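You operate a simulated robot arm through the tools that you are given. There is no shell and no other tool. Be economical: measure what you need, move in short steps, check, and stop when the job is done.

You are at the controls of a simulated robot arm. One attempt, no reset.

JOB
Fold the turquoise shirt and lay it on the white stool.
Fine: both sides in, then the tail up over them.

Only the result counts: the job must be done as asked and must still hold three seconds after the hand-in. Knocking over, shifting, dropping, spilling or breaking anything else fails it. Flat cloth is picked up by pressing the open fingertips on it (5 to 10 N) and closing them slowly along it; thin cloth reads only 2 to 8 mm in the jaws.

ROBOT AND FRAMES
A 7-joint arm with a two-finger parallel gripper, fixed in place. Base frame: the origin is at the foot of the arm, x ahead of it, y to its left, z up. Readings come in mm, rad, newtons and seconds.
With the tool pointing down near the work surface it reaches from about 340 to 780 mm from the base axis. Its first joint turns from -2.897 to 2.897 rad. Payload 3.91 kg.
The TCP is the grasp point between the finger pads, 30 mm short of the fingertips. In the tool frame z runs along the fingers and y along their closing line. Largest opening 110 mm; finger width 20, thickness 10; the body of the gripper, 48 by 112 mm, starts 55 mm behind the TCP.
Orientation is told as [roll, pitch, yaw] about the base's x, y, z axes, in that order, counted from this pose: with the fingers straight down and closing along the base's y, the tool's x points along the base's -x, its y along +y and its z along -z.

CONTROLS
- The arm moves only by the tool send_rows. Its argument "deltas" is a list of rows, each a list of 7 numbers: the shift along the base's x, y, z in m, then the turn, a rotation vector about the base's x, y, z in rad, then the closure in counts, from 0 (fully open) to 255 (shut). In form: [[tx, ty, tz, rx, ry, rz, hand], ...]. A call has 1 to 20 rows; each row is the pose to reach, as a shift and turn from the pose commanded when the call began. A row lasts 0.2 s, in which the tool goes at most 50 mm and 0.15 rad; a call with a longer step from one row to the next is refused whole, and so is a gripper value outside its range. Where a pose cannot be reached the arm comes as near as it can. A force on the tool above 40 N (or 10 N above the force at the start of the call, whichever is more), or a blocked arm, ends the call early, and 0.2 s more pass. The fingers move at their own pace (about 153 mm/s each) and stop on an object; they squeeze with about 29 N. The grip force told is the motor's: it shows also when the fingers shut on nothing. Time passes only in rows, and 0.2 s behind the last, so rows that repeat a pose let the fingers close. The reply holds the time, the measured pose of the TCP, the force on the tool along the base axes, the opening and the grip force, in the units named above and with some noise.
- Cameras (640 x 400 px; columns grow to the right, rows downward): "scene" is fixed at [220.1, -502.2, 1176]; the picture's right is [0.64, -0.77, 0.00], its down [-0.49, -0.41, -0.77] and it looks along [0.59, 0.50, -0.64] (base axes); focal length 333 px, centre (320, 200). "wrist" rides on the gripper at [77, 7, -115] in the tool frame; the picture's right is [-0.09, 1.00, 0.00], its down [-0.80, -0.07, -0.59] and it looks along [-0.59, -0.05, 0.80] (tool axes); focal length 270 px, centre (320, 200).
- get_image(camera): a new picture of that camera. It takes no simulated time.
- lift_body(by): slides the trunk up (or, below 0, down) by that many mm; the arm rides with it, the base frame stays. It gives what a move gives, with no picture.
- probe_pixels(camera, pixels): for up to 12 pixels [column, row] of the newest picture of that camera ("zoom" is the newest enlarged one), the place [x, y, z] in the base frame of the surface seen there, good to about 3 mm. It takes no simulated time.
- close_up(camera, box): a new picture of the part [left, top, right, bottom] of that camera's present view, enlarged. It takes no simulated time.
- close_job(): hands the job in; it is judged then, once.

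Keep the steps short. Do not move on a guess: measure, check each grasp and each placing, and mend mistakes. In all there are 80 turns and 46 pictures (those below and enlarged ones count). Leave the gripper open and the arm clear of the work at the hand-in unless told otherwise, and finish with a single line.

The tools are called after "Call:" as a command line: name --pt "numbers of a row" for each row, then --argument value for the rest, lists and objects as JSON in quotes. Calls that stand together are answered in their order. send_rows: Moves the arm, as the interface text tells. Its arguments: {"type":"object","properties":{"deltas":{"type":"array","items":{"type":"array","items":{"type":"number"}}}},"required":["deltas"]} The other tools are called the same way: lift_body (by) slides the trunk up or down; get_image (camera) takes a picture; probe_pixels (camera, pixels) gives the place of the surface under pixels of a picture; close_up (camera, box) takes an enlarged picture of a part of a camera's view; close_job () hands the job in.

At the start:

```text
t: 0.0
eef_pos: [474.3, -107.6, 940.5]
ee_rot: [-0.001, 0.0, 0.0]
wrist_force: [-0.7, 0.3, -0.5]
width: 109.7
grasp_force: 0.1
trunk travel left (down, up): [-400.0, 210.0]
```

scene: 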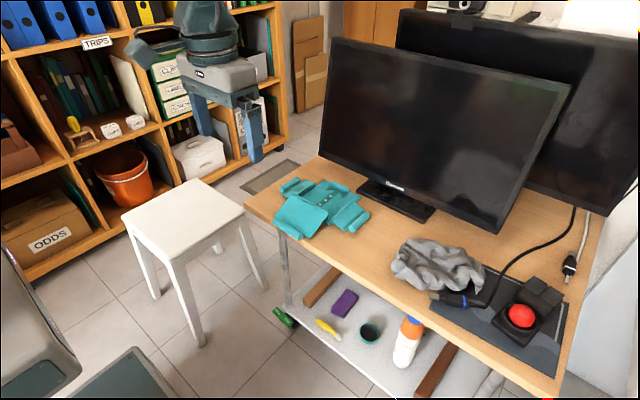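
wrist: 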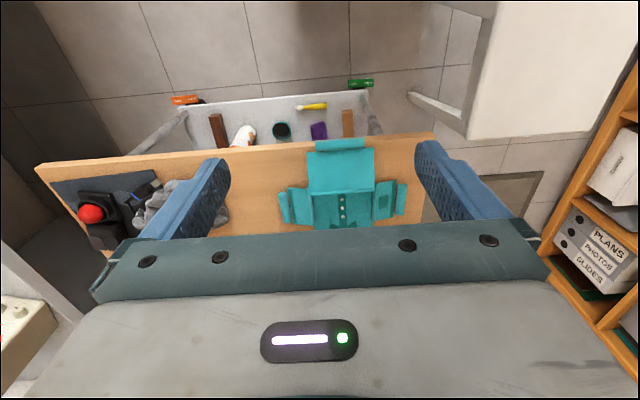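

I see the turquoise shirt on the table at about (320,207) in the scene picture, and the white stool at (185,215). I'll enlarge both the shirt and the stool first.

Call:
close_up --camera "scene" --box '[240, 160, 400, 260]'

Call:
close_up --camera "wrist" --box '[240, 120, 440, 245]'

Call:
probe_pixels --camera "scene" --pixels '[[123, 217], [197, 180], [243, 212], [172, 260], [185, 217], [246, 203], [318, 158], [270, 218], [385, 205], [440, 265]]'

```text
4.00 times, centred on (320, 210) of scene
```

zoom: 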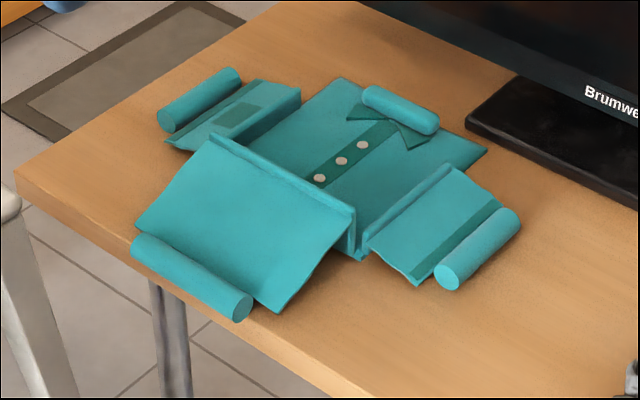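

```text
3.20 times, centred on (340, 182) of wrist
```

zoom: 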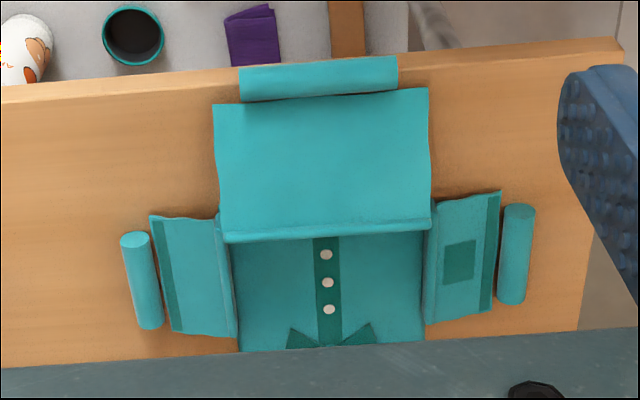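

```text
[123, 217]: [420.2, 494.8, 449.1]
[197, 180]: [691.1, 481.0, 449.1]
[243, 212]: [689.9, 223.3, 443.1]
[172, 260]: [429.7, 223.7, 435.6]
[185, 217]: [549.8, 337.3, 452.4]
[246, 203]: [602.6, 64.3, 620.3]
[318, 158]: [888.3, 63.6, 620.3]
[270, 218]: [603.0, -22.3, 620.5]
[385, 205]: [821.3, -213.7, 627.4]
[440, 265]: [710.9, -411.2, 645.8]
```

The shirt has a body with a collar at the far end. It has two side flaps with rolled hems at left and right, and a tail with a rolled hem at the near table edge. I'll measure points on the newest (wrist) zoom.

Call:
probe_pixels --camera "zoom" --pixels '[[250, 84], [320, 78], [390, 72], [320, 160], [225, 233], [425, 225], [140, 245], [150, 315], [517, 215], [512, 295], [190, 275], [465, 262]]'

Call:
probe_pixels --camera "scene" --pixels '[[325, 180], [361, 198], [340, 187], [290, 182], [314, 190], [328, 216], [331, 224], [346, 229], [360, 219], [310, 236], [274, 216], [292, 194]]'

```text
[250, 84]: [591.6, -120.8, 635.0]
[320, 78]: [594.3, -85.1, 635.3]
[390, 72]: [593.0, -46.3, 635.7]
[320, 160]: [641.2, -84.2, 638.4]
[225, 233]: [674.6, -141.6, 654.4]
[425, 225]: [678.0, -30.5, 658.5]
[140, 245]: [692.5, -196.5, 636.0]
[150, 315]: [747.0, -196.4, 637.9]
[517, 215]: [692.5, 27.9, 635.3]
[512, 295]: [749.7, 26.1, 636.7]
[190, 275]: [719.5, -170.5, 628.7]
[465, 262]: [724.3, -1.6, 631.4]
```

```text
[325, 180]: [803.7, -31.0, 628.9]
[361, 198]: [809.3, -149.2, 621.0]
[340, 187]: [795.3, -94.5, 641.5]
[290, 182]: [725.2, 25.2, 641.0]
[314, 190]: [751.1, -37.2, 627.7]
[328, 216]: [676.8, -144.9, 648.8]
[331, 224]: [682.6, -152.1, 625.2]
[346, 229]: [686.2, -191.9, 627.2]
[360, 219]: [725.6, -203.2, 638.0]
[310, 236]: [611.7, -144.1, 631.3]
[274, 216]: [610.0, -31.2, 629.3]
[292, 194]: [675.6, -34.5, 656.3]
```

I'll check where the monitor stands before moving forward, and probe the hinge ridges.

Call:
probe_pixels --camera "scene" --pixels '[[330, 60], [322, 140], [400, 110], [490, 220], [550, 100], [365, 182], [430, 218], [315, 183], [302, 188], [354, 202], [333, 218], [343, 210]]'

Call:
send_rows --pt "0.03 0.003 -0.02 0 0 0 0" --pt "0.06 0.006 -0.04 0 0 0 0" --pt "0.09 0.009 -0.06 0 0 0 0" --pt "0.12 0.012 -0.08 0 0 0 0" --pt "0.15 0.015 -0.1 0 0 0 0" --pt "0.18 0.018 -0.12 0 0 0 0"

Call:
get_image --camera "wrist"

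```text
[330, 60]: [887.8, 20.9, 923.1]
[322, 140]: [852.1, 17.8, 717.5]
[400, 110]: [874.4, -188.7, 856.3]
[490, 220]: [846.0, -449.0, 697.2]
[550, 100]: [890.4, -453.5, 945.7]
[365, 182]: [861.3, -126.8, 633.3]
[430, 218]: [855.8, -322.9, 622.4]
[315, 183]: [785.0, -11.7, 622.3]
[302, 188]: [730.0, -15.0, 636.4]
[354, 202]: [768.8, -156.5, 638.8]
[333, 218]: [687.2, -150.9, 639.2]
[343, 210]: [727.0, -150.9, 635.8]
```

```text
t: 1.4
eef_pos: [654.7, -89.7, 819.5]
ee_rot: [0.002, -0.001, -0.001]
wrist_force: [0.5, 0.1, 0.4]
width: 109.9
grasp_force: 0.0
trunk travel left (down, up): [-400.0, 210.0]
```

```text
41 pictures are left
```

wrist: 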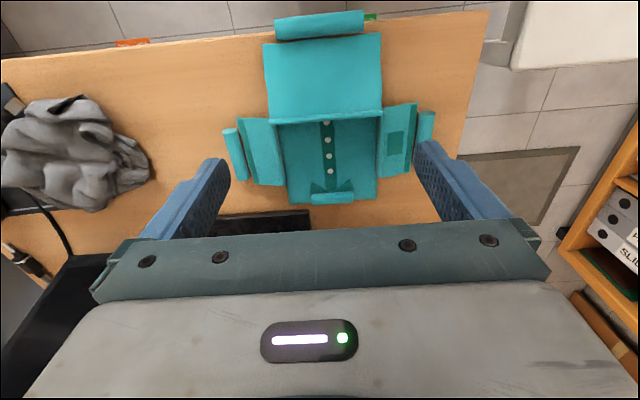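

The shirt is fully in view at columns 222–435 and rows 10–205, so I'll zoom in on it.

Call:
close_up --camera "wrist" --box '[170, 0, 490, 210]'

Call:
probe_pixels --camera "zoom" --pixels '[[125, 265], [145, 355], [520, 230], [505, 280], [214, 245], [235, 360], [418, 225], [410, 345], [430, 280], [200, 300], [325, 397], [280, 330]]'

```text
1.90 times, centred on (330, 105) of wrist
```

zoom: 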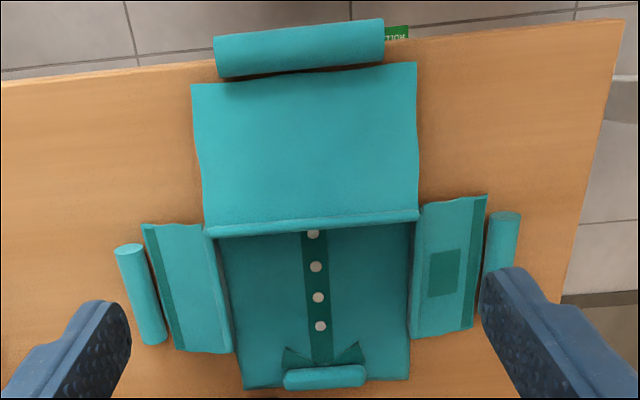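

```text
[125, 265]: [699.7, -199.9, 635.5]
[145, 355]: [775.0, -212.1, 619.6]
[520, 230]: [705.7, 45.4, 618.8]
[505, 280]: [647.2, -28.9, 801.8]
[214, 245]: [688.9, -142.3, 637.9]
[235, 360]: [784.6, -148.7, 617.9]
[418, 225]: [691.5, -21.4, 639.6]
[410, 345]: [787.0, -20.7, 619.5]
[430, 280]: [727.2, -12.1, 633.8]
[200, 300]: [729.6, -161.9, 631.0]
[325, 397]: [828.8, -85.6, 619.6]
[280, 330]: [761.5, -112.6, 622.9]
```

The rolled hems look like good handles. I'll measure the ends of the right roll and the tail roll precisely.

Call:
probe_pixels --camera "zoom" --pixels '[[128, 249], [131, 260], [142, 300], [152, 330], [155, 340], [136, 310], [148, 305], [165, 295], [503, 216], [505, 225], [500, 240], [487, 230]]'

Call:
probe_pixels --camera "scene" --pixels '[[283, 190], [285, 186], [298, 179], [300, 178], [351, 230], [355, 225], [367, 213], [369, 214], [276, 222], [299, 235], [332, 183], [347, 191]]'

```text
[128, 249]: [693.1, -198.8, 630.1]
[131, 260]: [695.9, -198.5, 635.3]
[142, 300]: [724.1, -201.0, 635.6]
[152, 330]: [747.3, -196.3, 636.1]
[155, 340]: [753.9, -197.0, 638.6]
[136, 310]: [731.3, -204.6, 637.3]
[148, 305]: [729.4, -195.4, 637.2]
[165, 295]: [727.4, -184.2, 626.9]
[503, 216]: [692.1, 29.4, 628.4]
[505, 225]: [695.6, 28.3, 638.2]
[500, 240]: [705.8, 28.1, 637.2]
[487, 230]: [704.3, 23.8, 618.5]
```

```text
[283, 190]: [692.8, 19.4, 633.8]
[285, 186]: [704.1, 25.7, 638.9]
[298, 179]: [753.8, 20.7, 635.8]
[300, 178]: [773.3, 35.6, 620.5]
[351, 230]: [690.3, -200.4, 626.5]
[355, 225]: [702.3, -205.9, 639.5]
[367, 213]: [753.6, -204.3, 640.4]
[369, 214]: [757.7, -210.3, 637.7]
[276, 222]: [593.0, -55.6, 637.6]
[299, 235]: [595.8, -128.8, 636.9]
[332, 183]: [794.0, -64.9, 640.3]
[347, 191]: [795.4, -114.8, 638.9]
```

Both side rolls run from x 690 to 756, are about 18 mm thick and are centred at z≈628. The left one is at y≈27 and the right one at y≈-199. I'll grip each by its ends with the fingers closing along x. First I turn 90° and hover over the left roll.

Call:
send_rows --pt "0.006 0.01 -0.005 0 0 0.143 0" --pt "0.012 0.02 -0.01 0 0 0.286 0" --pt "0.018 0.03 -0.015 0 0 0.428 0" --pt "0.025 0.04 -0.02 0 0 0.571 0" --pt "0.031 0.05 -0.025 0 0 0.714 0" --pt "0.037 0.062 -0.03 0 0 0.857 0" --pt "0.044 0.074 -0.035 0 0 1.0 0" --pt "0.05 0.085 -0.04 0 0 1.142 0" --pt "0.056 0.095 -0.045 0 0 1.285 0" --pt "0.062 0.105 -0.052 0 0 1.428 0" --pt "0.0685 0.1166 -0.06 0 0 1.5708 0" --pt "0.0685 0.1166 -0.06 0 0 1.5708 0"

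Call:
get_image --camera "wrist"

```text
t: 4.0
eef_pos: [723.6, 27.8, 760.8]
ee_rot: [0.0, 0.0, 1.573]
wrist_force: [0.6, 0.7, 0.3]
width: 110.0
grasp_force: 0.0
trunk travel left (down, up): [-400.0, 210.0]
```

```text
39 pictures are left
```

wrist: 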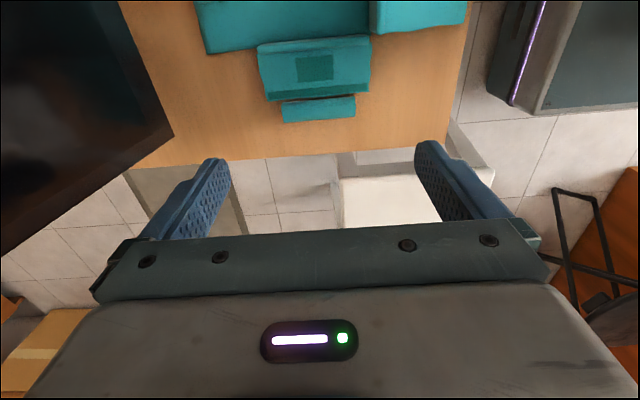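

The roll sits at (319,110), between the fingers. I'll probe it once more before going down.

Call:
probe_pixels --camera "wrist" --pixels '[[284, 111], [319, 104], [319, 110], [319, 117], [354, 106], [315, 68], [315, 90]]'

Call:
send_rows --pt "0 0 -0.03 0 0 0 0" --pt "0 0 -0.06 0 0 0 0" --pt "0 0 -0.075 0 0 0 0" --pt "0 0 -0.085 0 0 0 0"

Call:
get_image --camera "scene"

```text
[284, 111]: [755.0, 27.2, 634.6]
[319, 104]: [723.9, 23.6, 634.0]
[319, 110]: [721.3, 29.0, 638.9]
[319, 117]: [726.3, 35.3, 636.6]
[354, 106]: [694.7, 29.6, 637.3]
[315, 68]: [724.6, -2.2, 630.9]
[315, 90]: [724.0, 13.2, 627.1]
```

```text
t: 5.0
eef_pos: [723.5, 27.1, 675.0]
ee_rot: [0.001, -0.002, 1.572]
wrist_force: [0.2, -0.1, 0.3]
width: 110.1
grasp_force: 0.1
trunk travel left (down, up): [-400.0, 210.0]
```

```text
38 pictures are left
```

scene: 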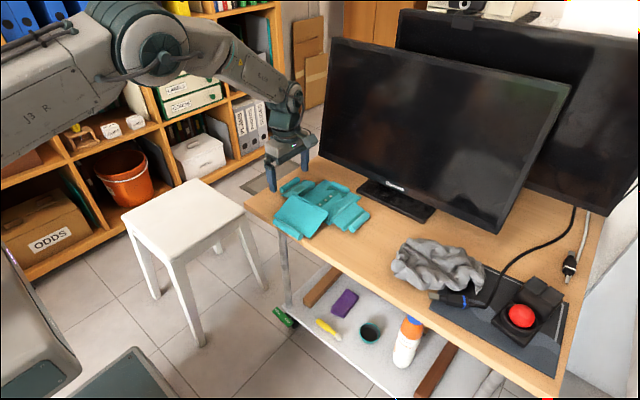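

The fingers straddle the roll. I'll go down 22 mm more and close slowly.

Call:
send_rows --pt "0 0.001 -0.012 0 0 0 0" --pt "0 0.001 -0.022 0 0 0 0" --pt "0 0.001 -0.022 0 0 0 50" --pt "0 0.001 -0.022 0 0 0 85" --pt "0 0.001 -0.022 0 0 0 100" --pt "0 0.001 -0.022 0 0 0 110" --pt "0 0.001 -0.022 0 0 0 120" --pt "0 0.001 -0.022 0 0 0 120"

Call:
close_up --camera "scene" --box '[240, 130, 400, 230]'

```text
t: 6.8
eef_pos: [723.0, 28.3, 653.5]
ee_rot: [0.0, -0.001, 1.569]
wrist_force: [1.1, 0.6, 0.2]
width: 90.3
grasp_force: 29.4
trunk travel left (down, up): [-400.0, 210.0]
```

```text
4.00 times, centred on (320, 180) of scene
```

zoom: 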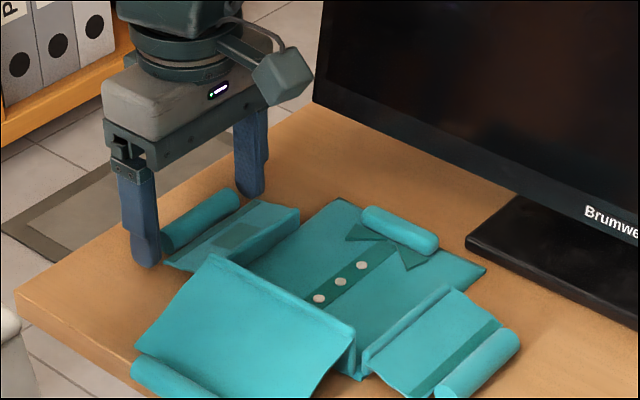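

The fingers stopped at 90 mm with 29 N, which is wider than the 66 mm roll I measured. They may be holding the flap's edges. I'll test with a small lift.

Call:
send_rows --pt "0 0 0.005 0 0 0 120" --pt "0 -0.001 0.015 0 0 0 120" --pt "0 -0.002 0.025 0 0 0 120" --pt "0 -0.002 0.025 0 0 0 120"

Call:
close_up --camera "scene" --box '[240, 130, 400, 230]'

```text
t: 7.8
eef_pos: [722.9, 26.5, 679.3]
ee_rot: [0.002, -0.001, 1.57]
wrist_force: [1.1, -0.3, -1.6]
width: 90.0
grasp_force: 28.7
trunk travel left (down, up): [-400.0, 210.0]
```

```text
4.00 times, centred on (320, 180) of scene
```

zoom: 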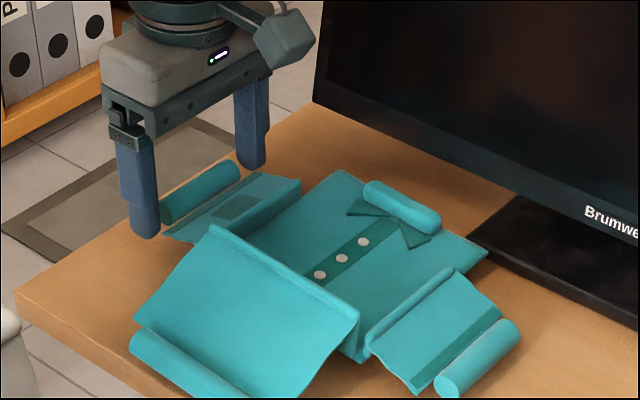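

The roll rose with the hand, so the hold is good; the flap edge is stiff and 90 mm wide. Next I carry it up in an arc about the hinge at y≈-27, z≈635, as far as vertical, and check.

Call:
send_rows --pt "0 -0.006 0.008 0 0 0 120" --pt "0 -0.01 0.014 0 0 0 120" --pt "0 -0.0145 0.019 0 0 0 120" --pt "0 -0.02 0.024 0 0 0 120" --pt "0 -0.026 0.028 0 0 0 120" --pt "0 -0.033 0.031 0 0 0 120" --pt "0 -0.04 0.033 0 0 0 120" --pt "0 -0.047 0.034 0 0 0 120" --pt "0 -0.054 0.034 0 0 0 120"

Call:
close_up --camera "scene" --box '[240, 130, 400, 230]'

```text
t: 9.8
eef_pos: [722.1, -28.6, 712.8]
ee_rot: [-0.001, 0.001, 1.571]
wrist_force: [-0.1, -1.0, -2.4]
width: 90.3
grasp_force: 28.8
trunk travel left (down, up): [-400.0, 210.0]
```

```text
4.00 times, centred on (320, 180) of scene
```

zoom: 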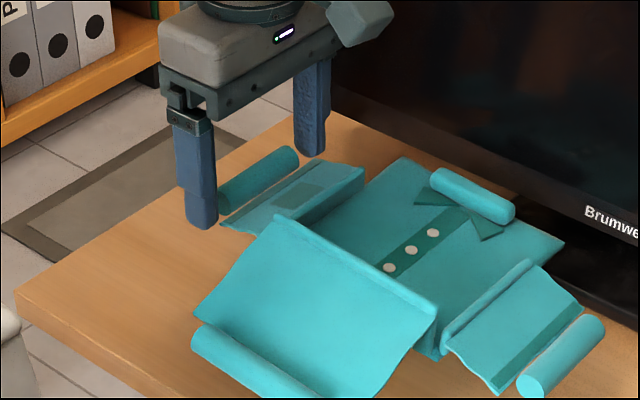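

The whole shirt came along instead of the flap folding, so the hand holds the flap rigidly. I'll measure its present state.

Call:
probe_pixels --camera "zoom" --pixels '[[225, 195], [290, 158], [240, 210], [300, 190], [360, 180], [280, 225], [400, 165], [435, 320], [450, 345], [560, 240], [540, 375], [195, 340]]'

Call:
get_image --camera "wrist"

```text
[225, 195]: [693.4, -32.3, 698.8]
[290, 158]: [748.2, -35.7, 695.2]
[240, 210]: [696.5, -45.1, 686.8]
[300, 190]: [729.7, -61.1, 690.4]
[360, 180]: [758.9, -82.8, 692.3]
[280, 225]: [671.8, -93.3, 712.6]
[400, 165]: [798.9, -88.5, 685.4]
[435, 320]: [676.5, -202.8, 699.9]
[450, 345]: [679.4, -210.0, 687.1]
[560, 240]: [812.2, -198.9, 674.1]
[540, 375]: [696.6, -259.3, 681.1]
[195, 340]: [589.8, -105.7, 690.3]
```

```text
34 pictures are left
```

wrist: 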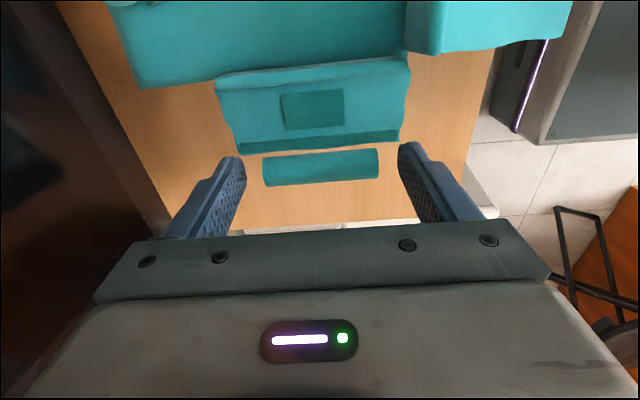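

The whole shirt hangs stiffly from the hand at z≈690. I'll hold still for 3 s to see whether the hinges droop.

Call:
send_rows --pt "0 0 0 0 0 0 120" --pt "0 0 0 0 0 0 120" --pt "0 0 0 0 0 0 120" --pt "0 0 0 0 0 0 120" --pt "0 0 0 0 0 0 120" --pt "0 0 0 0 0 0 120" --pt "0 0 0 0 0 0 120" --pt "0 0 0 0 0 0 120" --pt "0 0 0 0 0 0 120" --pt "0 0 0 0 0 0 120" --pt "0 0 0 0 0 0 120" --pt "0 0 0 0 0 0 120" --pt "0 0 0 0 0 0 120" --pt "0 0 0 0 0 0 120"

Call:
close_up --camera "scene" --box '[240, 130, 400, 230]'

Call:
probe_pixels --camera "zoom" --pixels '[[225, 195], [290, 158], [240, 210], [300, 190], [360, 180], [280, 225], [400, 165], [435, 320], [450, 345], [560, 240], [540, 375], [195, 340]]'

```text
t: 12.8
eef_pos: [723.8, -27.2, 711.5]
ee_rot: [0.002, 0.001, 1.571]
wrist_force: [-0.2, 0.3, -2.0]
width: 90.3
grasp_force: 29.5
trunk travel left (down, up): [-400.0, 210.0]
```

```text
4.00 times, centred on (320, 180) of scene
```

zoom: 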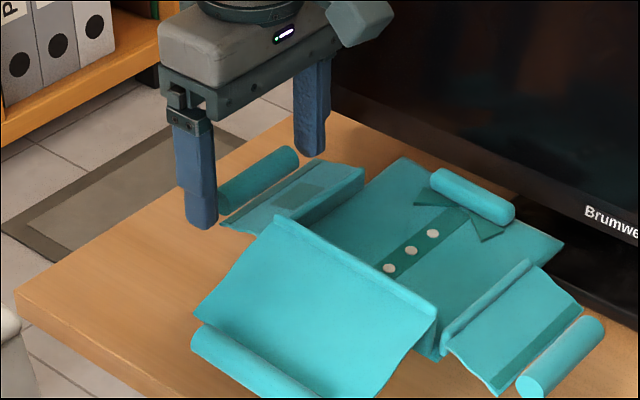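

```text
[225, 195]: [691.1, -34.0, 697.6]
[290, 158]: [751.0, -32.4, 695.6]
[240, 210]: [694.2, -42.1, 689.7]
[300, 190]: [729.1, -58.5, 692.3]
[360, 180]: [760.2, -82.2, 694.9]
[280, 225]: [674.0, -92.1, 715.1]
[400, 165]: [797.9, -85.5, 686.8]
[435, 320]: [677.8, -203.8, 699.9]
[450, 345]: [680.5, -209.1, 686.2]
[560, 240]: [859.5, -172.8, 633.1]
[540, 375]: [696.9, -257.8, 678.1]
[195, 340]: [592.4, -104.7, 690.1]
```

No droop, so the hinges are stopped at flat and only bend upward. My grip also covered the flap's stiff edge and locked its angle. I'll put the shirt back where it was, release it, and re-grip further out so that only the ends of the roll are held and it can pivot.

Call:
send_rows --pt "0 0.01 0 0 0 0 120" --pt "0 0.02 -0.005 0 0 0 120" --pt "0 0.03 -0.012 0 0 0 120" --pt "0 0.04 -0.022 0 0 0 120" --pt "0 0.05 -0.032 0 0 0 120" --pt "0 0.055 -0.042 0 0 0 120" --pt "0 0.055 -0.05 0 0 0 120" --pt "0 0.055 -0.055 0 0 0 120" --pt "0 0.055 -0.0575 0 0 0 120"

Call:
send_rows --pt "0 0 0 0 0 0 40" --pt "0 0 0 0 0 0 0" --pt "0 0 0 0 0 0 0" --pt "0 0 0 0 0 0 0" --pt "0 0.006 0 0 0 0 0"

Call:
close_up --camera "scene" --box '[240, 130, 400, 230]'

Call:
probe_pixels --camera "zoom" --pixels '[[170, 240], [200, 215], [230, 195], [200, 265], [215, 245], [255, 212], [296, 205], [212, 255], [350, 330], [360, 375], [440, 395], [485, 270]]'

```text
t: 14.8
eef_pos: [722.7, 27.1, 655.5]
ee_rot: [-0.001, -0.001, 1.571]
wrist_force: [0.4, 0.4, -0.6]
width: 90.6
grasp_force: 28.7
trunk travel left (down, up): [-400.0, 210.0]
```

```text
t: 16.0
eef_pos: [722.4, 33.6, 654.7]
ee_rot: [-0.001, 0.0, 1.57]
wrist_force: [0.1, 0.2, 0.2]
width: 109.9
grasp_force: 0.0
trunk travel left (down, up): [-400.0, 210.0]
```

```text
4.00 times, centred on (320, 180) of scene
```

zoom: 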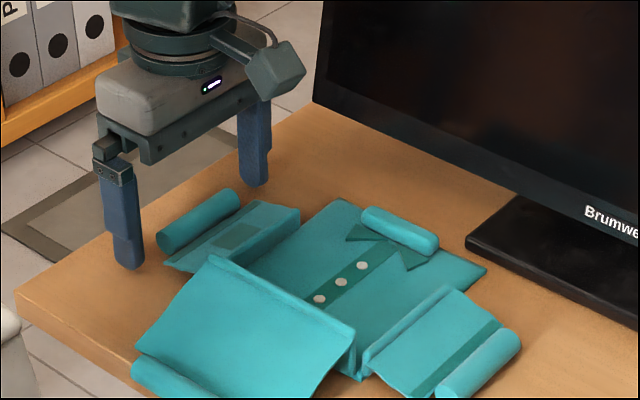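

```text
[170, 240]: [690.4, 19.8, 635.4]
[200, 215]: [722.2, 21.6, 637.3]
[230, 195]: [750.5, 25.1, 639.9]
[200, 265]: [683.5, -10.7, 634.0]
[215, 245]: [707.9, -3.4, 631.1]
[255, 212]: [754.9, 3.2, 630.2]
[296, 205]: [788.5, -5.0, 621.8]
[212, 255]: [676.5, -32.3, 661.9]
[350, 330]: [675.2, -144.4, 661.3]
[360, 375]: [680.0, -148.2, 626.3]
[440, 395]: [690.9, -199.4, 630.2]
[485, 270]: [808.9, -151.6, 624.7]
```

The shirt is back in place. I'm now 6 mm further out; I'll lower 2 mm and close on the roll ends.

Call:
send_rows --pt "0 0.001 -0.002 0 0 0 0" --pt "0 0.001 -0.002 0 0 0 40" --pt "0 0.001 -0.002 0 0 0 60" --pt "0 0.001 -0.002 0 0 0 80" --pt "0 0.001 -0.002 0 0 0 100" --pt "0 0.001 -0.002 0 0 0 115" --pt "0 0.001 -0.002 0 0 0 115"

Call:
close_up --camera "scene" --box '[240, 130, 400, 230]'

```text
t: 17.6
eef_pos: [723.7, 34.0, 652.5]
ee_rot: [0.0, -0.001, 1.572]
wrist_force: [-0.5, 0.4, -0.2]
width: 81.7
grasp_force: 28.5
trunk travel left (down, up): [-400.0, 210.0]
```

```text
4.00 times, centred on (320, 180) of scene
```

zoom: 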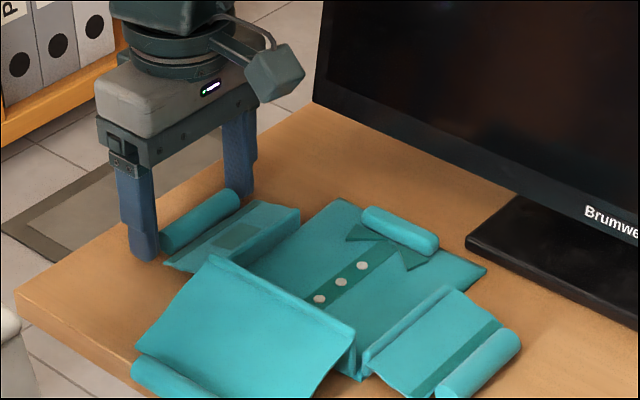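

The opening is now 81.7 mm, which is the roll ends rather than the flap edge. I'll start the arc gently and look.

Call:
send_rows --pt "0 0 0.005 0 0 0 115" --pt "0 -0.001 0.012 0 0 0 115" --pt "0 -0.003 0.02 0 0 0 115" --pt "0 -0.005 0.027 0 0 0 115" --pt "0 -0.005 0.027 0 0 0 115"

Call:
close_up --camera "scene" --box '[240, 130, 400, 230]'

Call:
probe_pixels --camera "zoom" --pixels '[[170, 240], [200, 215], [230, 195], [215, 245], [255, 215], [212, 255], [350, 330], [360, 375], [440, 395], [480, 270], [340, 200], [300, 280]]'

```text
t: 18.8
eef_pos: [722.4, 29.2, 680.2]
ee_rot: [-0.001, -0.001, 1.571]
wrist_force: [-0.4, 2.2, 0.5]
width: 81.6
grasp_force: 29.2
trunk travel left (down, up): [-400.0, 210.0]
```

```text
4.00 times, centred on (320, 180) of scene
```

zoom: 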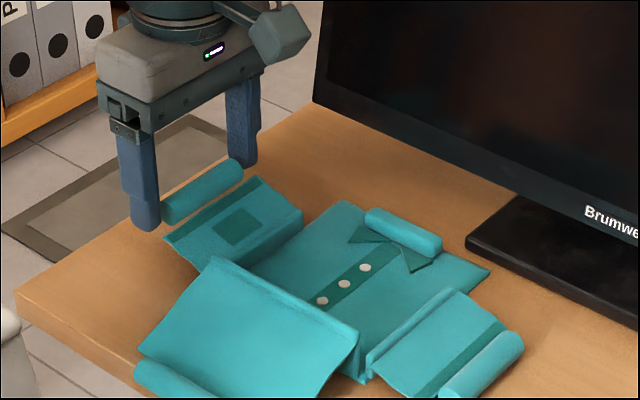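

```text
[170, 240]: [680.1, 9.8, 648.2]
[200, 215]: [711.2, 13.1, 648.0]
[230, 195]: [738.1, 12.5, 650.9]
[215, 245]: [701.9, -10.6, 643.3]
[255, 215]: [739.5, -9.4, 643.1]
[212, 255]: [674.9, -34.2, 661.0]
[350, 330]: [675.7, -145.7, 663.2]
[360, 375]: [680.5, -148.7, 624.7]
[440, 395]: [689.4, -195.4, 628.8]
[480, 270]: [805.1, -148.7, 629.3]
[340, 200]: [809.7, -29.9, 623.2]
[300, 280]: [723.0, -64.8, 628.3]
```

The flap now pivots up and the body stays on the table. I'll continue the arc past vertical.

Call:
send_rows --pt "0 -0.004 0.0055 0 0 0 115" --pt "0 -0.009 0.0104 0 0 0 115" --pt "0 -0.014 0.0153 0 0 0 115" --pt "0 -0.0193 0.0198 0 0 0 115" --pt "0 -0.0253 0.0234 0 0 0 115" --pt "0 -0.0317 0.0263 0 0 0 115" --pt "0 -0.0384 0.0282 0 0 0 115" --pt "0 -0.0453 0.0293 0 0 0 115" --pt "0 -0.0523 0.0293 0 0 0 115" --pt "0 -0.0593 0.0287 0 0 0 115"

Call:
close_up --camera "scene" --box '[240, 130, 400, 230]'

```text
t: 21.0
eef_pos: [723.7, -33.8, 714.0]
ee_rot: [-0.006, 0.001, 1.568]
wrist_force: [-1.4, -2.4, 32.6]
width: 81.8
grasp_force: 28.7
trunk travel left (down, up): [-400.0, 210.0]
```

```text
4.00 times, centred on (320, 180) of scene
```

zoom: 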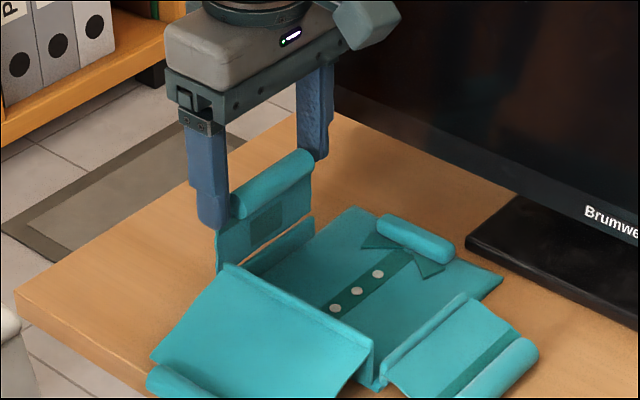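

The flap is nearly vertical but pressed down with 33 N because my arc was a few mm low. I'll raise it to relieve that and measure.

Call:
send_rows --pt "0 0 0.005 0 0 0 115" --pt "0 0 0.008 0 0 0 115" --pt "0 0 0.008 0 0 0 115"

Call:
close_up --camera "scene" --box '[240, 130, 400, 230]'

Call:
probe_pixels --camera "zoom" --pixels '[[240, 205], [275, 180], [305, 160], [225, 260], [270, 235], [265, 262], [305, 230], [300, 275], [345, 210], [220, 235], [312, 190], [375, 385]]'

```text
t: 21.8
eef_pos: [723.2, -29.0, 714.3]
ee_rot: [0.005, 0.0, 1.571]
wrist_force: [-0.4, -0.3, -0.1]
width: 81.6
grasp_force: 29.2
trunk travel left (down, up): [-400.0, 210.0]
```

```text
4.00 times, centred on (320, 180) of scene
```

zoom: 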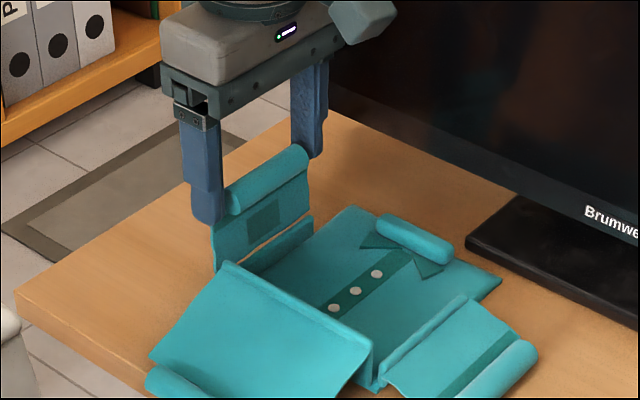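

```text
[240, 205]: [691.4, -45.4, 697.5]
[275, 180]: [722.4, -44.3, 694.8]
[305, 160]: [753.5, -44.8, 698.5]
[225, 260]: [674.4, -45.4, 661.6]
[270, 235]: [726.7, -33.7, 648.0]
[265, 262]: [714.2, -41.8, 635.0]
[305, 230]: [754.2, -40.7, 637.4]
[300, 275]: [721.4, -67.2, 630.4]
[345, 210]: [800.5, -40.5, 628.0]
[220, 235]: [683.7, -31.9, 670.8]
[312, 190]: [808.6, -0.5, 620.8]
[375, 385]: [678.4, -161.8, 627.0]
```

The load is gone: the flap is vertical with its hinge at y≈-38 and the roll at z≈690. I'll carry it over to about 140°.

Call:
send_rows --pt "0 -0.007 0.0015 0 0 0 115" --pt "0 -0.0148 0.0 0 0 0 115" --pt "0 -0.022 -0.003 0 0 0 115" --pt "0 -0.0285 -0.006 0 0 0 115" --pt "0 -0.035 -0.0105 0 0 0 115" --pt "0 -0.0403 -0.015 0 0 0 115" --pt "0 -0.044 -0.019 0 0 0 115"

Call:
close_up --camera "scene" --box '[240, 130, 400, 230]'

```text
t: 23.4
eef_pos: [722.8, -80.7, 699.9]
ee_rot: [-0.005, 0.007, 1.566]
wrist_force: [7.5, -14.3, 27.0]
width: 82.0
grasp_force: 28.8
trunk travel left (down, up): [-400.0, 210.0]
```

```text
4.00 times, centred on (320, 180) of scene
```

zoom: 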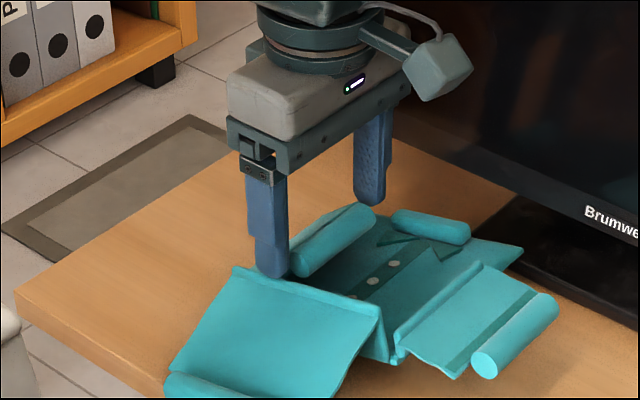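

The flap is well past vertical, but the near finger presses on the tail ridge with 27 N. I'll ease up a little, open, and let the flap fall in.

Call:
send_rows --pt "0 0 0.006 0 0 0 115" --pt "0 0 0.008 0 0 0 90" --pt "0 0 0.008 0 0 0 0" --pt "0 0 0.008 0 0 0 0" --pt "0 0 0.03 0 0 0 0" --pt "0 0 0.06 0 0 0 0"

Call:
close_up --camera "scene" --box '[240, 130, 400, 230]'

```text
t: 24.8
eef_pos: [721.9, -73.9, 757.4]
ee_rot: [0.0, -0.002, 1.569]
wrist_force: [0.3, 0.2, -1.0]
width: 110.1
grasp_force: 0.0
trunk travel left (down, up): [-400.0, 210.0]
```

```text
4.00 times, centred on (320, 180) of scene
```

zoom: 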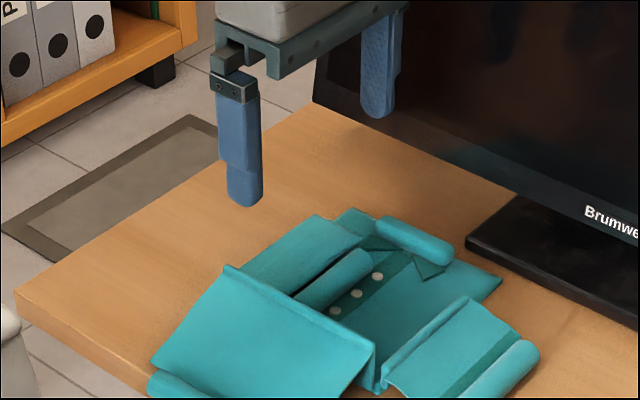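

The left side now lies folded in. Next I measure the right roll and its hinge.

Call:
probe_pixels --camera "zoom" --pixels '[[470, 380], [500, 360], [525, 345], [475, 340], [425, 320], [395, 360], [350, 265], [310, 295], [300, 250], [375, 345], [180, 385], [420, 235]]'

Call:
get_image --camera "scene"

Call:
probe_pixels --camera "scene" --pixels '[[357, 231], [354, 229], [358, 227], [366, 220], [373, 217], [374, 219], [346, 214], [337, 220], [355, 204]]'

```text
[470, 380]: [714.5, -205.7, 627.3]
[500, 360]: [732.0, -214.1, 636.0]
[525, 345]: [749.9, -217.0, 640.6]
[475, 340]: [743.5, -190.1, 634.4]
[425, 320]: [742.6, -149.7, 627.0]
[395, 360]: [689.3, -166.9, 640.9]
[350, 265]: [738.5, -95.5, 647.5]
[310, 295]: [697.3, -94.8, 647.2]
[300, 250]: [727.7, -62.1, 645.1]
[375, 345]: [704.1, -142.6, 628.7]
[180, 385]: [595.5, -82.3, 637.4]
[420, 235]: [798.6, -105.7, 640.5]
```

```text
25 pictures are left
```

scene: 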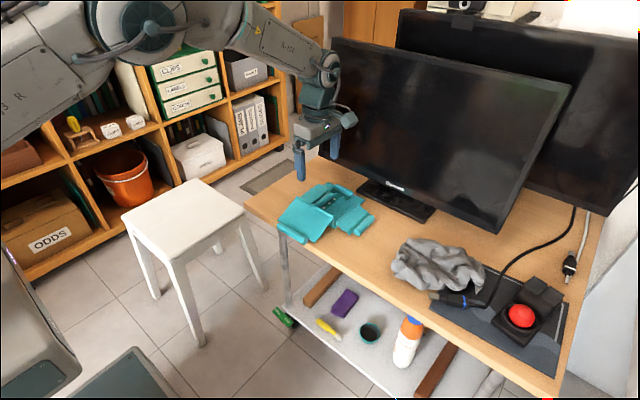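

```text
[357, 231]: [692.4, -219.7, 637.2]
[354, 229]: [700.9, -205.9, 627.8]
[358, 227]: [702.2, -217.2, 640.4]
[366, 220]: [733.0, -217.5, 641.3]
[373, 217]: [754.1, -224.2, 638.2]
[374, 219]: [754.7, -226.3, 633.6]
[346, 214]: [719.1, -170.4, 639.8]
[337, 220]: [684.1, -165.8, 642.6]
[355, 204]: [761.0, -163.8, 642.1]
```

The left roll now lies at y≈-95. The right roll is near y≈-215, since the shirt slid about 14 mm. I'll move above it and check with the wrist camera.

Call:
send_rows --pt "0 -0.035 0.002 0 0 0 0" --pt "0 -0.07 0.002 0 0 0 0" --pt "0 -0.105 0.002 0 0 0 0" --pt "0 -0.146 0.002 0 0 0 0" --pt "0 -0.146 0.002 0 0 0 0"

Call:
get_image --camera "wrist"

```text
t: 26.0
eef_pos: [723.0, -219.2, 759.9]
ee_rot: [-0.001, -0.001, 1.571]
wrist_force: [-0.5, 0.0, -0.7]
width: 109.9
grasp_force: 0.0
trunk travel left (down, up): [-400.0, 210.0]
```

```text
24 pictures are left
```

wrist: 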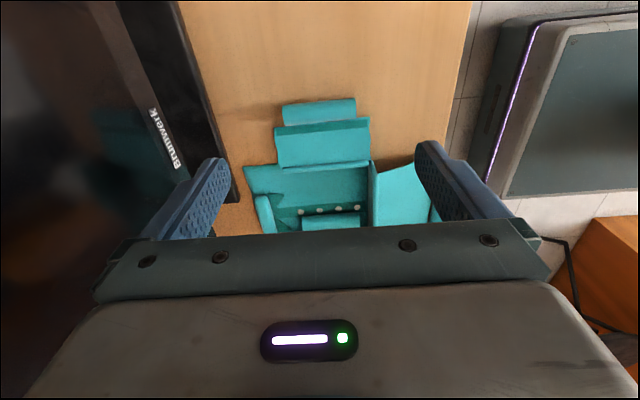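

Call:
probe_pixels --camera "wrist" --pixels '[[319, 104], [319, 110], [319, 116], [319, 120], [286, 114], [353, 108], [320, 126], [320, 150], [320, 163], [278, 160], [368, 152], [335, 223]]'

```text
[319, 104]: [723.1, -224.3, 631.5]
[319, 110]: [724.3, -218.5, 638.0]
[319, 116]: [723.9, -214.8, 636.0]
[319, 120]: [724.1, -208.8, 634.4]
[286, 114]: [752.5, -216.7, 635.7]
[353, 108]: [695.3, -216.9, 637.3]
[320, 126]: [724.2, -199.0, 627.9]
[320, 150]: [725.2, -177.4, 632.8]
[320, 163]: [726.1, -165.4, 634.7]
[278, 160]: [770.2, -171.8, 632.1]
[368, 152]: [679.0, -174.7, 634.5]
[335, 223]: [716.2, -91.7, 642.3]
```

The roll spans y -225 to -208, with its centre at -216.5 and x 692–756. I'll go to y -223.5 so only the roll ends are held, then descend and close.

Call:
send_rows --pt "0 -0.0045 -0.03 0 0 0 0" --pt "0 -0.0045 -0.06 0 0 0 0" --pt "0 -0.0045 -0.085 0 0 0 0" --pt "0 -0.0045 -0.1 0 0 0 0" --pt "0 -0.0045 -0.108 0 0 0 0" --pt "0 -0.0045 -0.108 0 0 0 40" --pt "0 -0.0045 -0.108 0 0 0 60" --pt "0 -0.0045 -0.108 0 0 0 80" --pt "0 -0.0045 -0.108 0 0 0 100" --pt "0 -0.0045 -0.108 0 0 0 115" --pt "0 -0.0045 -0.108 0 0 0 115"

```text
t: 28.4
eef_pos: [722.9, -223.4, 650.3]
ee_rot: [0.001, 0.0, 1.571]
wrist_force: [0.9, -0.4, 0.6]
width: 81.6
grasp_force: 28.9
trunk travel left (down, up): [-400.0, 210.0]
```

I hold the roll at 81.6 mm as before. I'll begin the mirrored arc with a corrected radius of 57 mm, up to 60°, watching the force.

Call:
send_rows --pt "0 0 0.006 0 0 0 115" --pt "0 0.0007 0.013 0 0 0 115" --pt "0 0.002 0.02 0 0 0 115" --pt "0 0.0034 0.0255 0 0 0 115" --pt "0 0.0076 0.0345 0 0 0 115" --pt "0 0.0133 0.043 0 0 0 115" --pt "0 0.0204 0.05 0 0 0 115" --pt "0 0.0285 0.056 0 0 0 115"

Call:
close_up --camera "scene" --box '[240, 150, 400, 250]'

```text
t: 30.2
eef_pos: [724.1, -195.1, 707.2]
ee_rot: [-0.001, -0.001, 1.573]
wrist_force: [-1.3, 0.3, -0.5]
width: 81.7
grasp_force: 29.2
trunk travel left (down, up): [-400.0, 210.0]
```

```text
4.00 times, centred on (320, 200) of scene
```

zoom: 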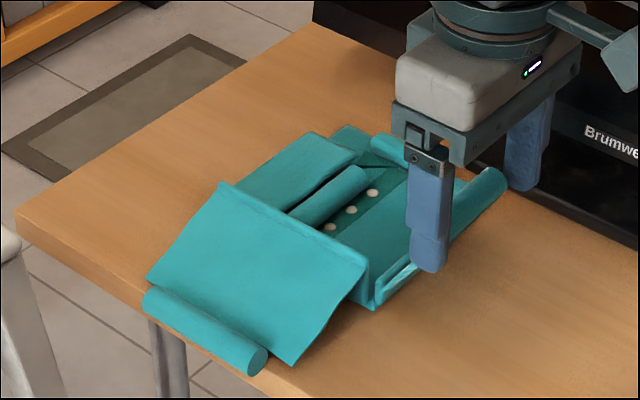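

There's no load and the body stays still. I'll continue over to about 130°.

Call:
send_rows --pt "0 0.009 0.0045 0 0 0 115" --pt "0 0.0186 0.007 0 0 0 115" --pt "0 0.0285 0.008 0 0 0 115" --pt "0 0.0384 0.0078 0 0 0 115" --pt "0 0.048 0.0055 0 0 0 115" --pt "0 0.057 0.002 0 0 0 115" --pt "0 0.0652 -0.0035 0 0 0 115"

Call:
close_up --camera "scene" --box '[240, 150, 400, 250]'

```text
t: 31.8
eef_pos: [723.1, -132.1, 705.1]
ee_rot: [0.0, 0.001, 1.568]
wrist_force: [-0.5, -3.5, 5.0]
width: 81.7
grasp_force: 28.8
trunk travel left (down, up): [-400.0, 210.0]
```

```text
4.00 times, centred on (320, 200) of scene
```

zoom: 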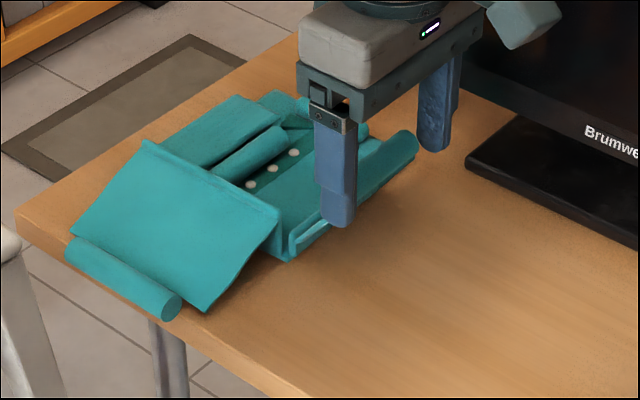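

This time the flap kept its angle and the whole shirt slid about 50 mm in +y. The pad friction needs help, so I must turn the hand along with the flap. I'll measure the hinge and the roll.

Call:
probe_pixels --camera "zoom" --pixels '[[300, 248], [298, 235], [375, 195], [405, 150], [370, 170], [385, 190], [290, 260], [130, 285], [70, 235], [145, 150], [280, 215], [170, 310]]'

Call:
get_image --camera "wrist"

```text
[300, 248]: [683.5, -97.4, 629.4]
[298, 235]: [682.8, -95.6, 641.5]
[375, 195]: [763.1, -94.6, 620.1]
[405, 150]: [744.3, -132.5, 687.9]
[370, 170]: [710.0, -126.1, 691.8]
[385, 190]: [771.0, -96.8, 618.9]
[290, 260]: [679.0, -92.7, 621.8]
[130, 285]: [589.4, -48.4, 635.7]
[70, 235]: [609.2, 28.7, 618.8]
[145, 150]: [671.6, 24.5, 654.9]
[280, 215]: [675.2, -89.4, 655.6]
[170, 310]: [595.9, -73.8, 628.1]
```

```text
21 pictures are left
```

wrist: 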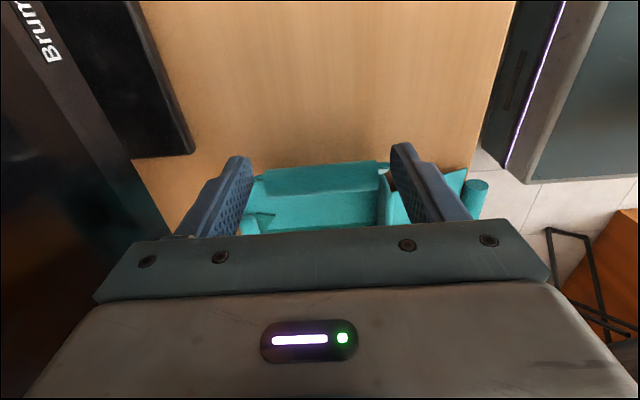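

The hinge is at y≈-95, z≈632, and the roll at (-126, 683), so the flap stands at about 58°. I'll turn the hand about that hinge line, first by 30°.

Call:
send_rows --pt "0 0.0099 0.0043 -0.131 0 0 115" --pt "0 0.0202 0.0073 -0.262 0 0 115" --pt "0 0.0308 0.009 -0.393 0 0 115" --pt "0 0.0416 0.0092 -0.524 0 0 115"

Call:
close_up --camera "scene" --box '[240, 150, 400, 250]'

```text
t: 32.8
eef_pos: [723.3, -87.4, 715.1]
ee_rot: [-0.002, 0.525, 1.571]
wrist_force: [0.6, -0.5, 12.2]
width: 81.7
grasp_force: 29.1
trunk travel left (down, up): [-400.0, 210.0]
```

```text
4.00 times, centred on (320, 200) of scene
```

zoom: 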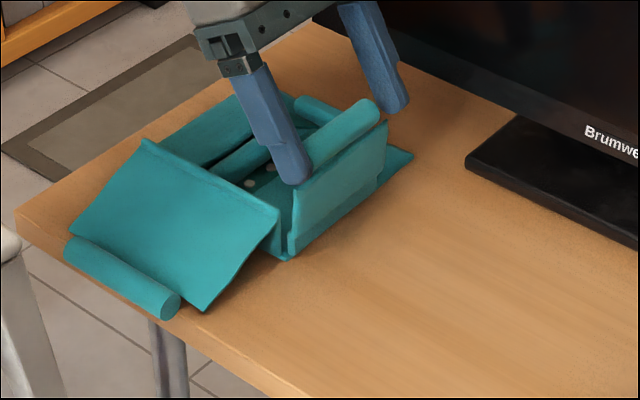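

That works: the flap is near vertical and the body hasn't moved. I'll turn another 37° with slightly more height.

Call:
send_rows --pt "0 0.0107 0.001 -0.131 0 0 115" --pt "0 0.0211 -0.0007 -0.262 0 0 115" --pt "0 0.0312 -0.0046 -0.393 0 0 115" --pt "0 0.0406 -0.0098 -0.524 0 0 115" --pt "0 0.0493 -0.0162 -0.654 0 0 115"

Call:
close_up --camera "scene" --box '[240, 150, 400, 250]'

```text
t: 34.0
eef_pos: [722.5, -40.5, 697.4]
ee_rot: [-0.004, 1.181, 1.569]
wrist_force: [-3.0, -0.6, 4.6]
width: 81.7
grasp_force: 28.9
trunk travel left (down, up): [-400.0, 210.0]
```

```text
4.00 times, centred on (320, 200) of scene
```

zoom: 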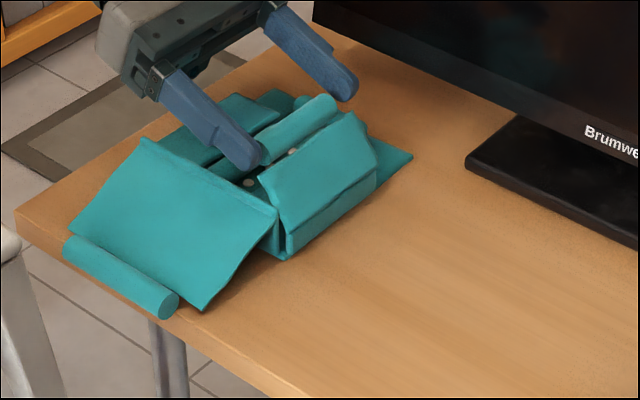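

The flap is at about 125°, so I'll open and let it fall in, then rise clear and level the hand.

Call:
send_rows --pt "0 0 0 0 0 0 80" --pt "0 0 0 0 0 0 0" --pt "0 0 0 0 0 0 0" --pt "0 0.01 0.03 0 0 0 0" --pt "0 0.015 0.06 0.14 0 0 0" --pt "0 0.015 0.08 0.28 0 0 0" --pt "0 0.01 0.09 0.42 0 0 0" --pt "0 0.005 0.1 0.56 0 0 0" --pt "0 0 0.1 0.7 0 0 0" --pt "0 0 0.1 0.84 0 0 0" --pt "0 0 0.1 0.98 0 0 0" --pt "0 0 0.1 1.12 0 0 0" --pt "0 0 0.1 1.18 0 0 0"

Call:
close_up --camera "scene" --box '[240, 150, 400, 250]'

```text
t: 36.8
eef_pos: [723.0, -41.1, 797.4]
ee_rot: [0.0, -0.006, 1.57]
wrist_force: [0.0, -0.8, 0.7]
width: 110.2
grasp_force: 0.1
trunk travel left (down, up): [-400.0, 210.0]
```

```text
4.00 times, centred on (320, 200) of scene
```

zoom: 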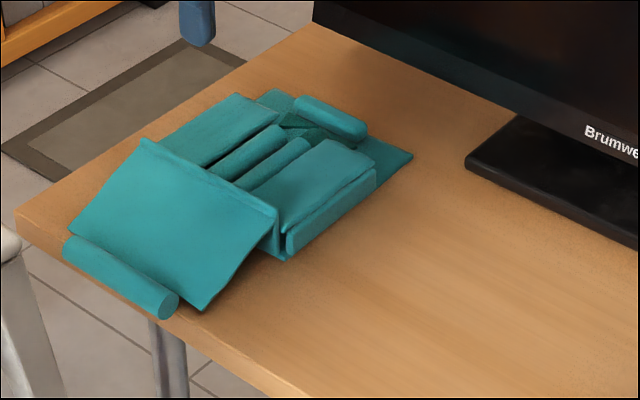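

Both sides are in, with the rolls lying side by side. Next I measure the tail roll and the ridge.

Call:
probe_pixels --camera "zoom" --pixels '[[75, 245], [120, 270], [165, 298], [70, 240], [170, 303], [150, 145], [272, 212], [140, 220], [200, 260], [75, 232], [205, 303], [280, 257]]'

Call:
probe_pixels --camera "zoom" --pixels '[[240, 155], [265, 165], [220, 130], [320, 180], [330, 112], [405, 155], [275, 95], [285, 120], [265, 245], [60, 228]]'

```text
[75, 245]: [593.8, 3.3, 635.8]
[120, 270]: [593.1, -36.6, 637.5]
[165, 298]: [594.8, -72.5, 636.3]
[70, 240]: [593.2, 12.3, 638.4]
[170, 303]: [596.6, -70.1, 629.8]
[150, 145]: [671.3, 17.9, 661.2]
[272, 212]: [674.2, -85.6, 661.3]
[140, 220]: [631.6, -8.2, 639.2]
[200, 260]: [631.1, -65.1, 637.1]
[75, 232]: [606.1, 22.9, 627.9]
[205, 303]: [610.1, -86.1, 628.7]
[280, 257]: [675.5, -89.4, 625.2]
```

```text
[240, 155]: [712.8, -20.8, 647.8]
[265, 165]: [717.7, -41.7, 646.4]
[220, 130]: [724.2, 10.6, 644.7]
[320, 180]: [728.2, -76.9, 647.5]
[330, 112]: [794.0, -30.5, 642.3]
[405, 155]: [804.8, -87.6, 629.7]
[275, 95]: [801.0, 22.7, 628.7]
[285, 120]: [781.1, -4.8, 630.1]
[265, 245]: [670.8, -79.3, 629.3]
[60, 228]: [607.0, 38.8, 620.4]
```

The tail roll is at x≈593 and y -73..13, and the tail hinge ridge is at x≈672, z≈660. For the tail I'll turn the hand back to yaw 0 and lean it toward the robot. Later it can rotate forward with the flap without reaching the monitor. First comes the yaw back, moving toward the robot.

Call:
send_rows --pt "-0.015 0.001 0 0 0 -0.143 0" --pt "-0.03 0.002 0 0 0 -0.286 0" --pt "-0.045 0.003 0 0 0 -0.428 0" --pt "-0.06 0.004 0 0 0 -0.571 0" --pt "-0.08 0.005 0 0 0 -0.714 0" --pt "-0.1 0.006 0 0 0 -0.857 0" --pt "-0.12 0.007 0 0 0 -1.0 0" --pt "-0.14 0.008 0 0 0 -1.142 0" --pt "-0.16 0.009 0 0 0 -1.285 0" --pt "-0.18 0.01 0 0 0 -1.428 0" --pt "-0.2 0.011 0 0 0 -1.571 0" --pt "-0.2 0.011 0 0 0 -1.571 0"

Call:
send_rows --pt "0 0 -0.01 0 -0.14 0 0" --pt "0 0 -0.02 0 -0.28 0 0" --pt "0 0 -0.03 0 -0.42 0 0" --pt "0 0 -0.04 0 -0.56 0 0" --pt "0 0 -0.05 0 -0.7 0 0" --pt "0 0 -0.06 0 -0.785 0 0" --pt "0 0 -0.06 0 -0.785 0 0"

Call:
get_image --camera "wrist"

```text
t: 39.4
eef_pos: [522.6, -29.4, 798.1]
ee_rot: [0.001, -0.002, -0.003]
wrist_force: [0.1, -0.2, -0.5]
width: 109.9
grasp_force: 0.1
trunk travel left (down, up): [-400.0, 210.0]
```

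```text
t: 41.0
eef_pos: [523.4, -28.2, 736.6]
ee_rot: [0.001, -0.787, 0.0]
wrist_force: [-0.5, 0.5, -0.4]
width: 109.9
grasp_force: 0.0
trunk travel left (down, up): [-400.0, 210.0]
```

```text
17 pictures are left
```

wrist: 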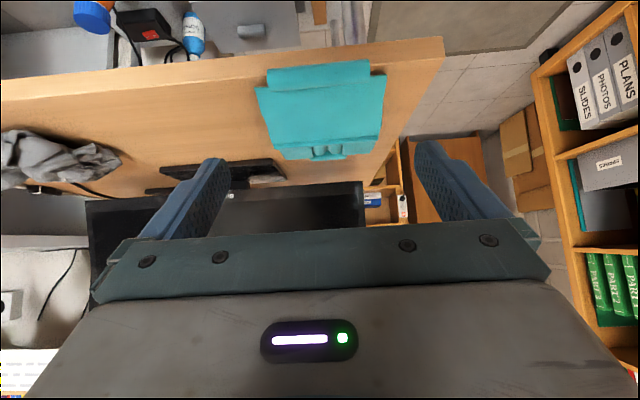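

Call:
probe_pixels --camera "wrist" --pixels '[[269, 79], [320, 73], [368, 67], [320, 68], [320, 78], [271, 85], [371, 73], [260, 92], [384, 78], [264, 79], [374, 66], [320, 82]]'

```text
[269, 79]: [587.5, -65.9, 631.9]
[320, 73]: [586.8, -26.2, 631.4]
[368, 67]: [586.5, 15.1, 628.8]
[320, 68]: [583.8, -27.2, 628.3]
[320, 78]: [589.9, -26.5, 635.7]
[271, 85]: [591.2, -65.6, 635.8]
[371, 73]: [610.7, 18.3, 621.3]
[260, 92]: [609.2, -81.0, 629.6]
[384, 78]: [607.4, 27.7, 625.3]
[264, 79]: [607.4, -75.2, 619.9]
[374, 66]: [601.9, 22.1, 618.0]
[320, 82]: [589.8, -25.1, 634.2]
```

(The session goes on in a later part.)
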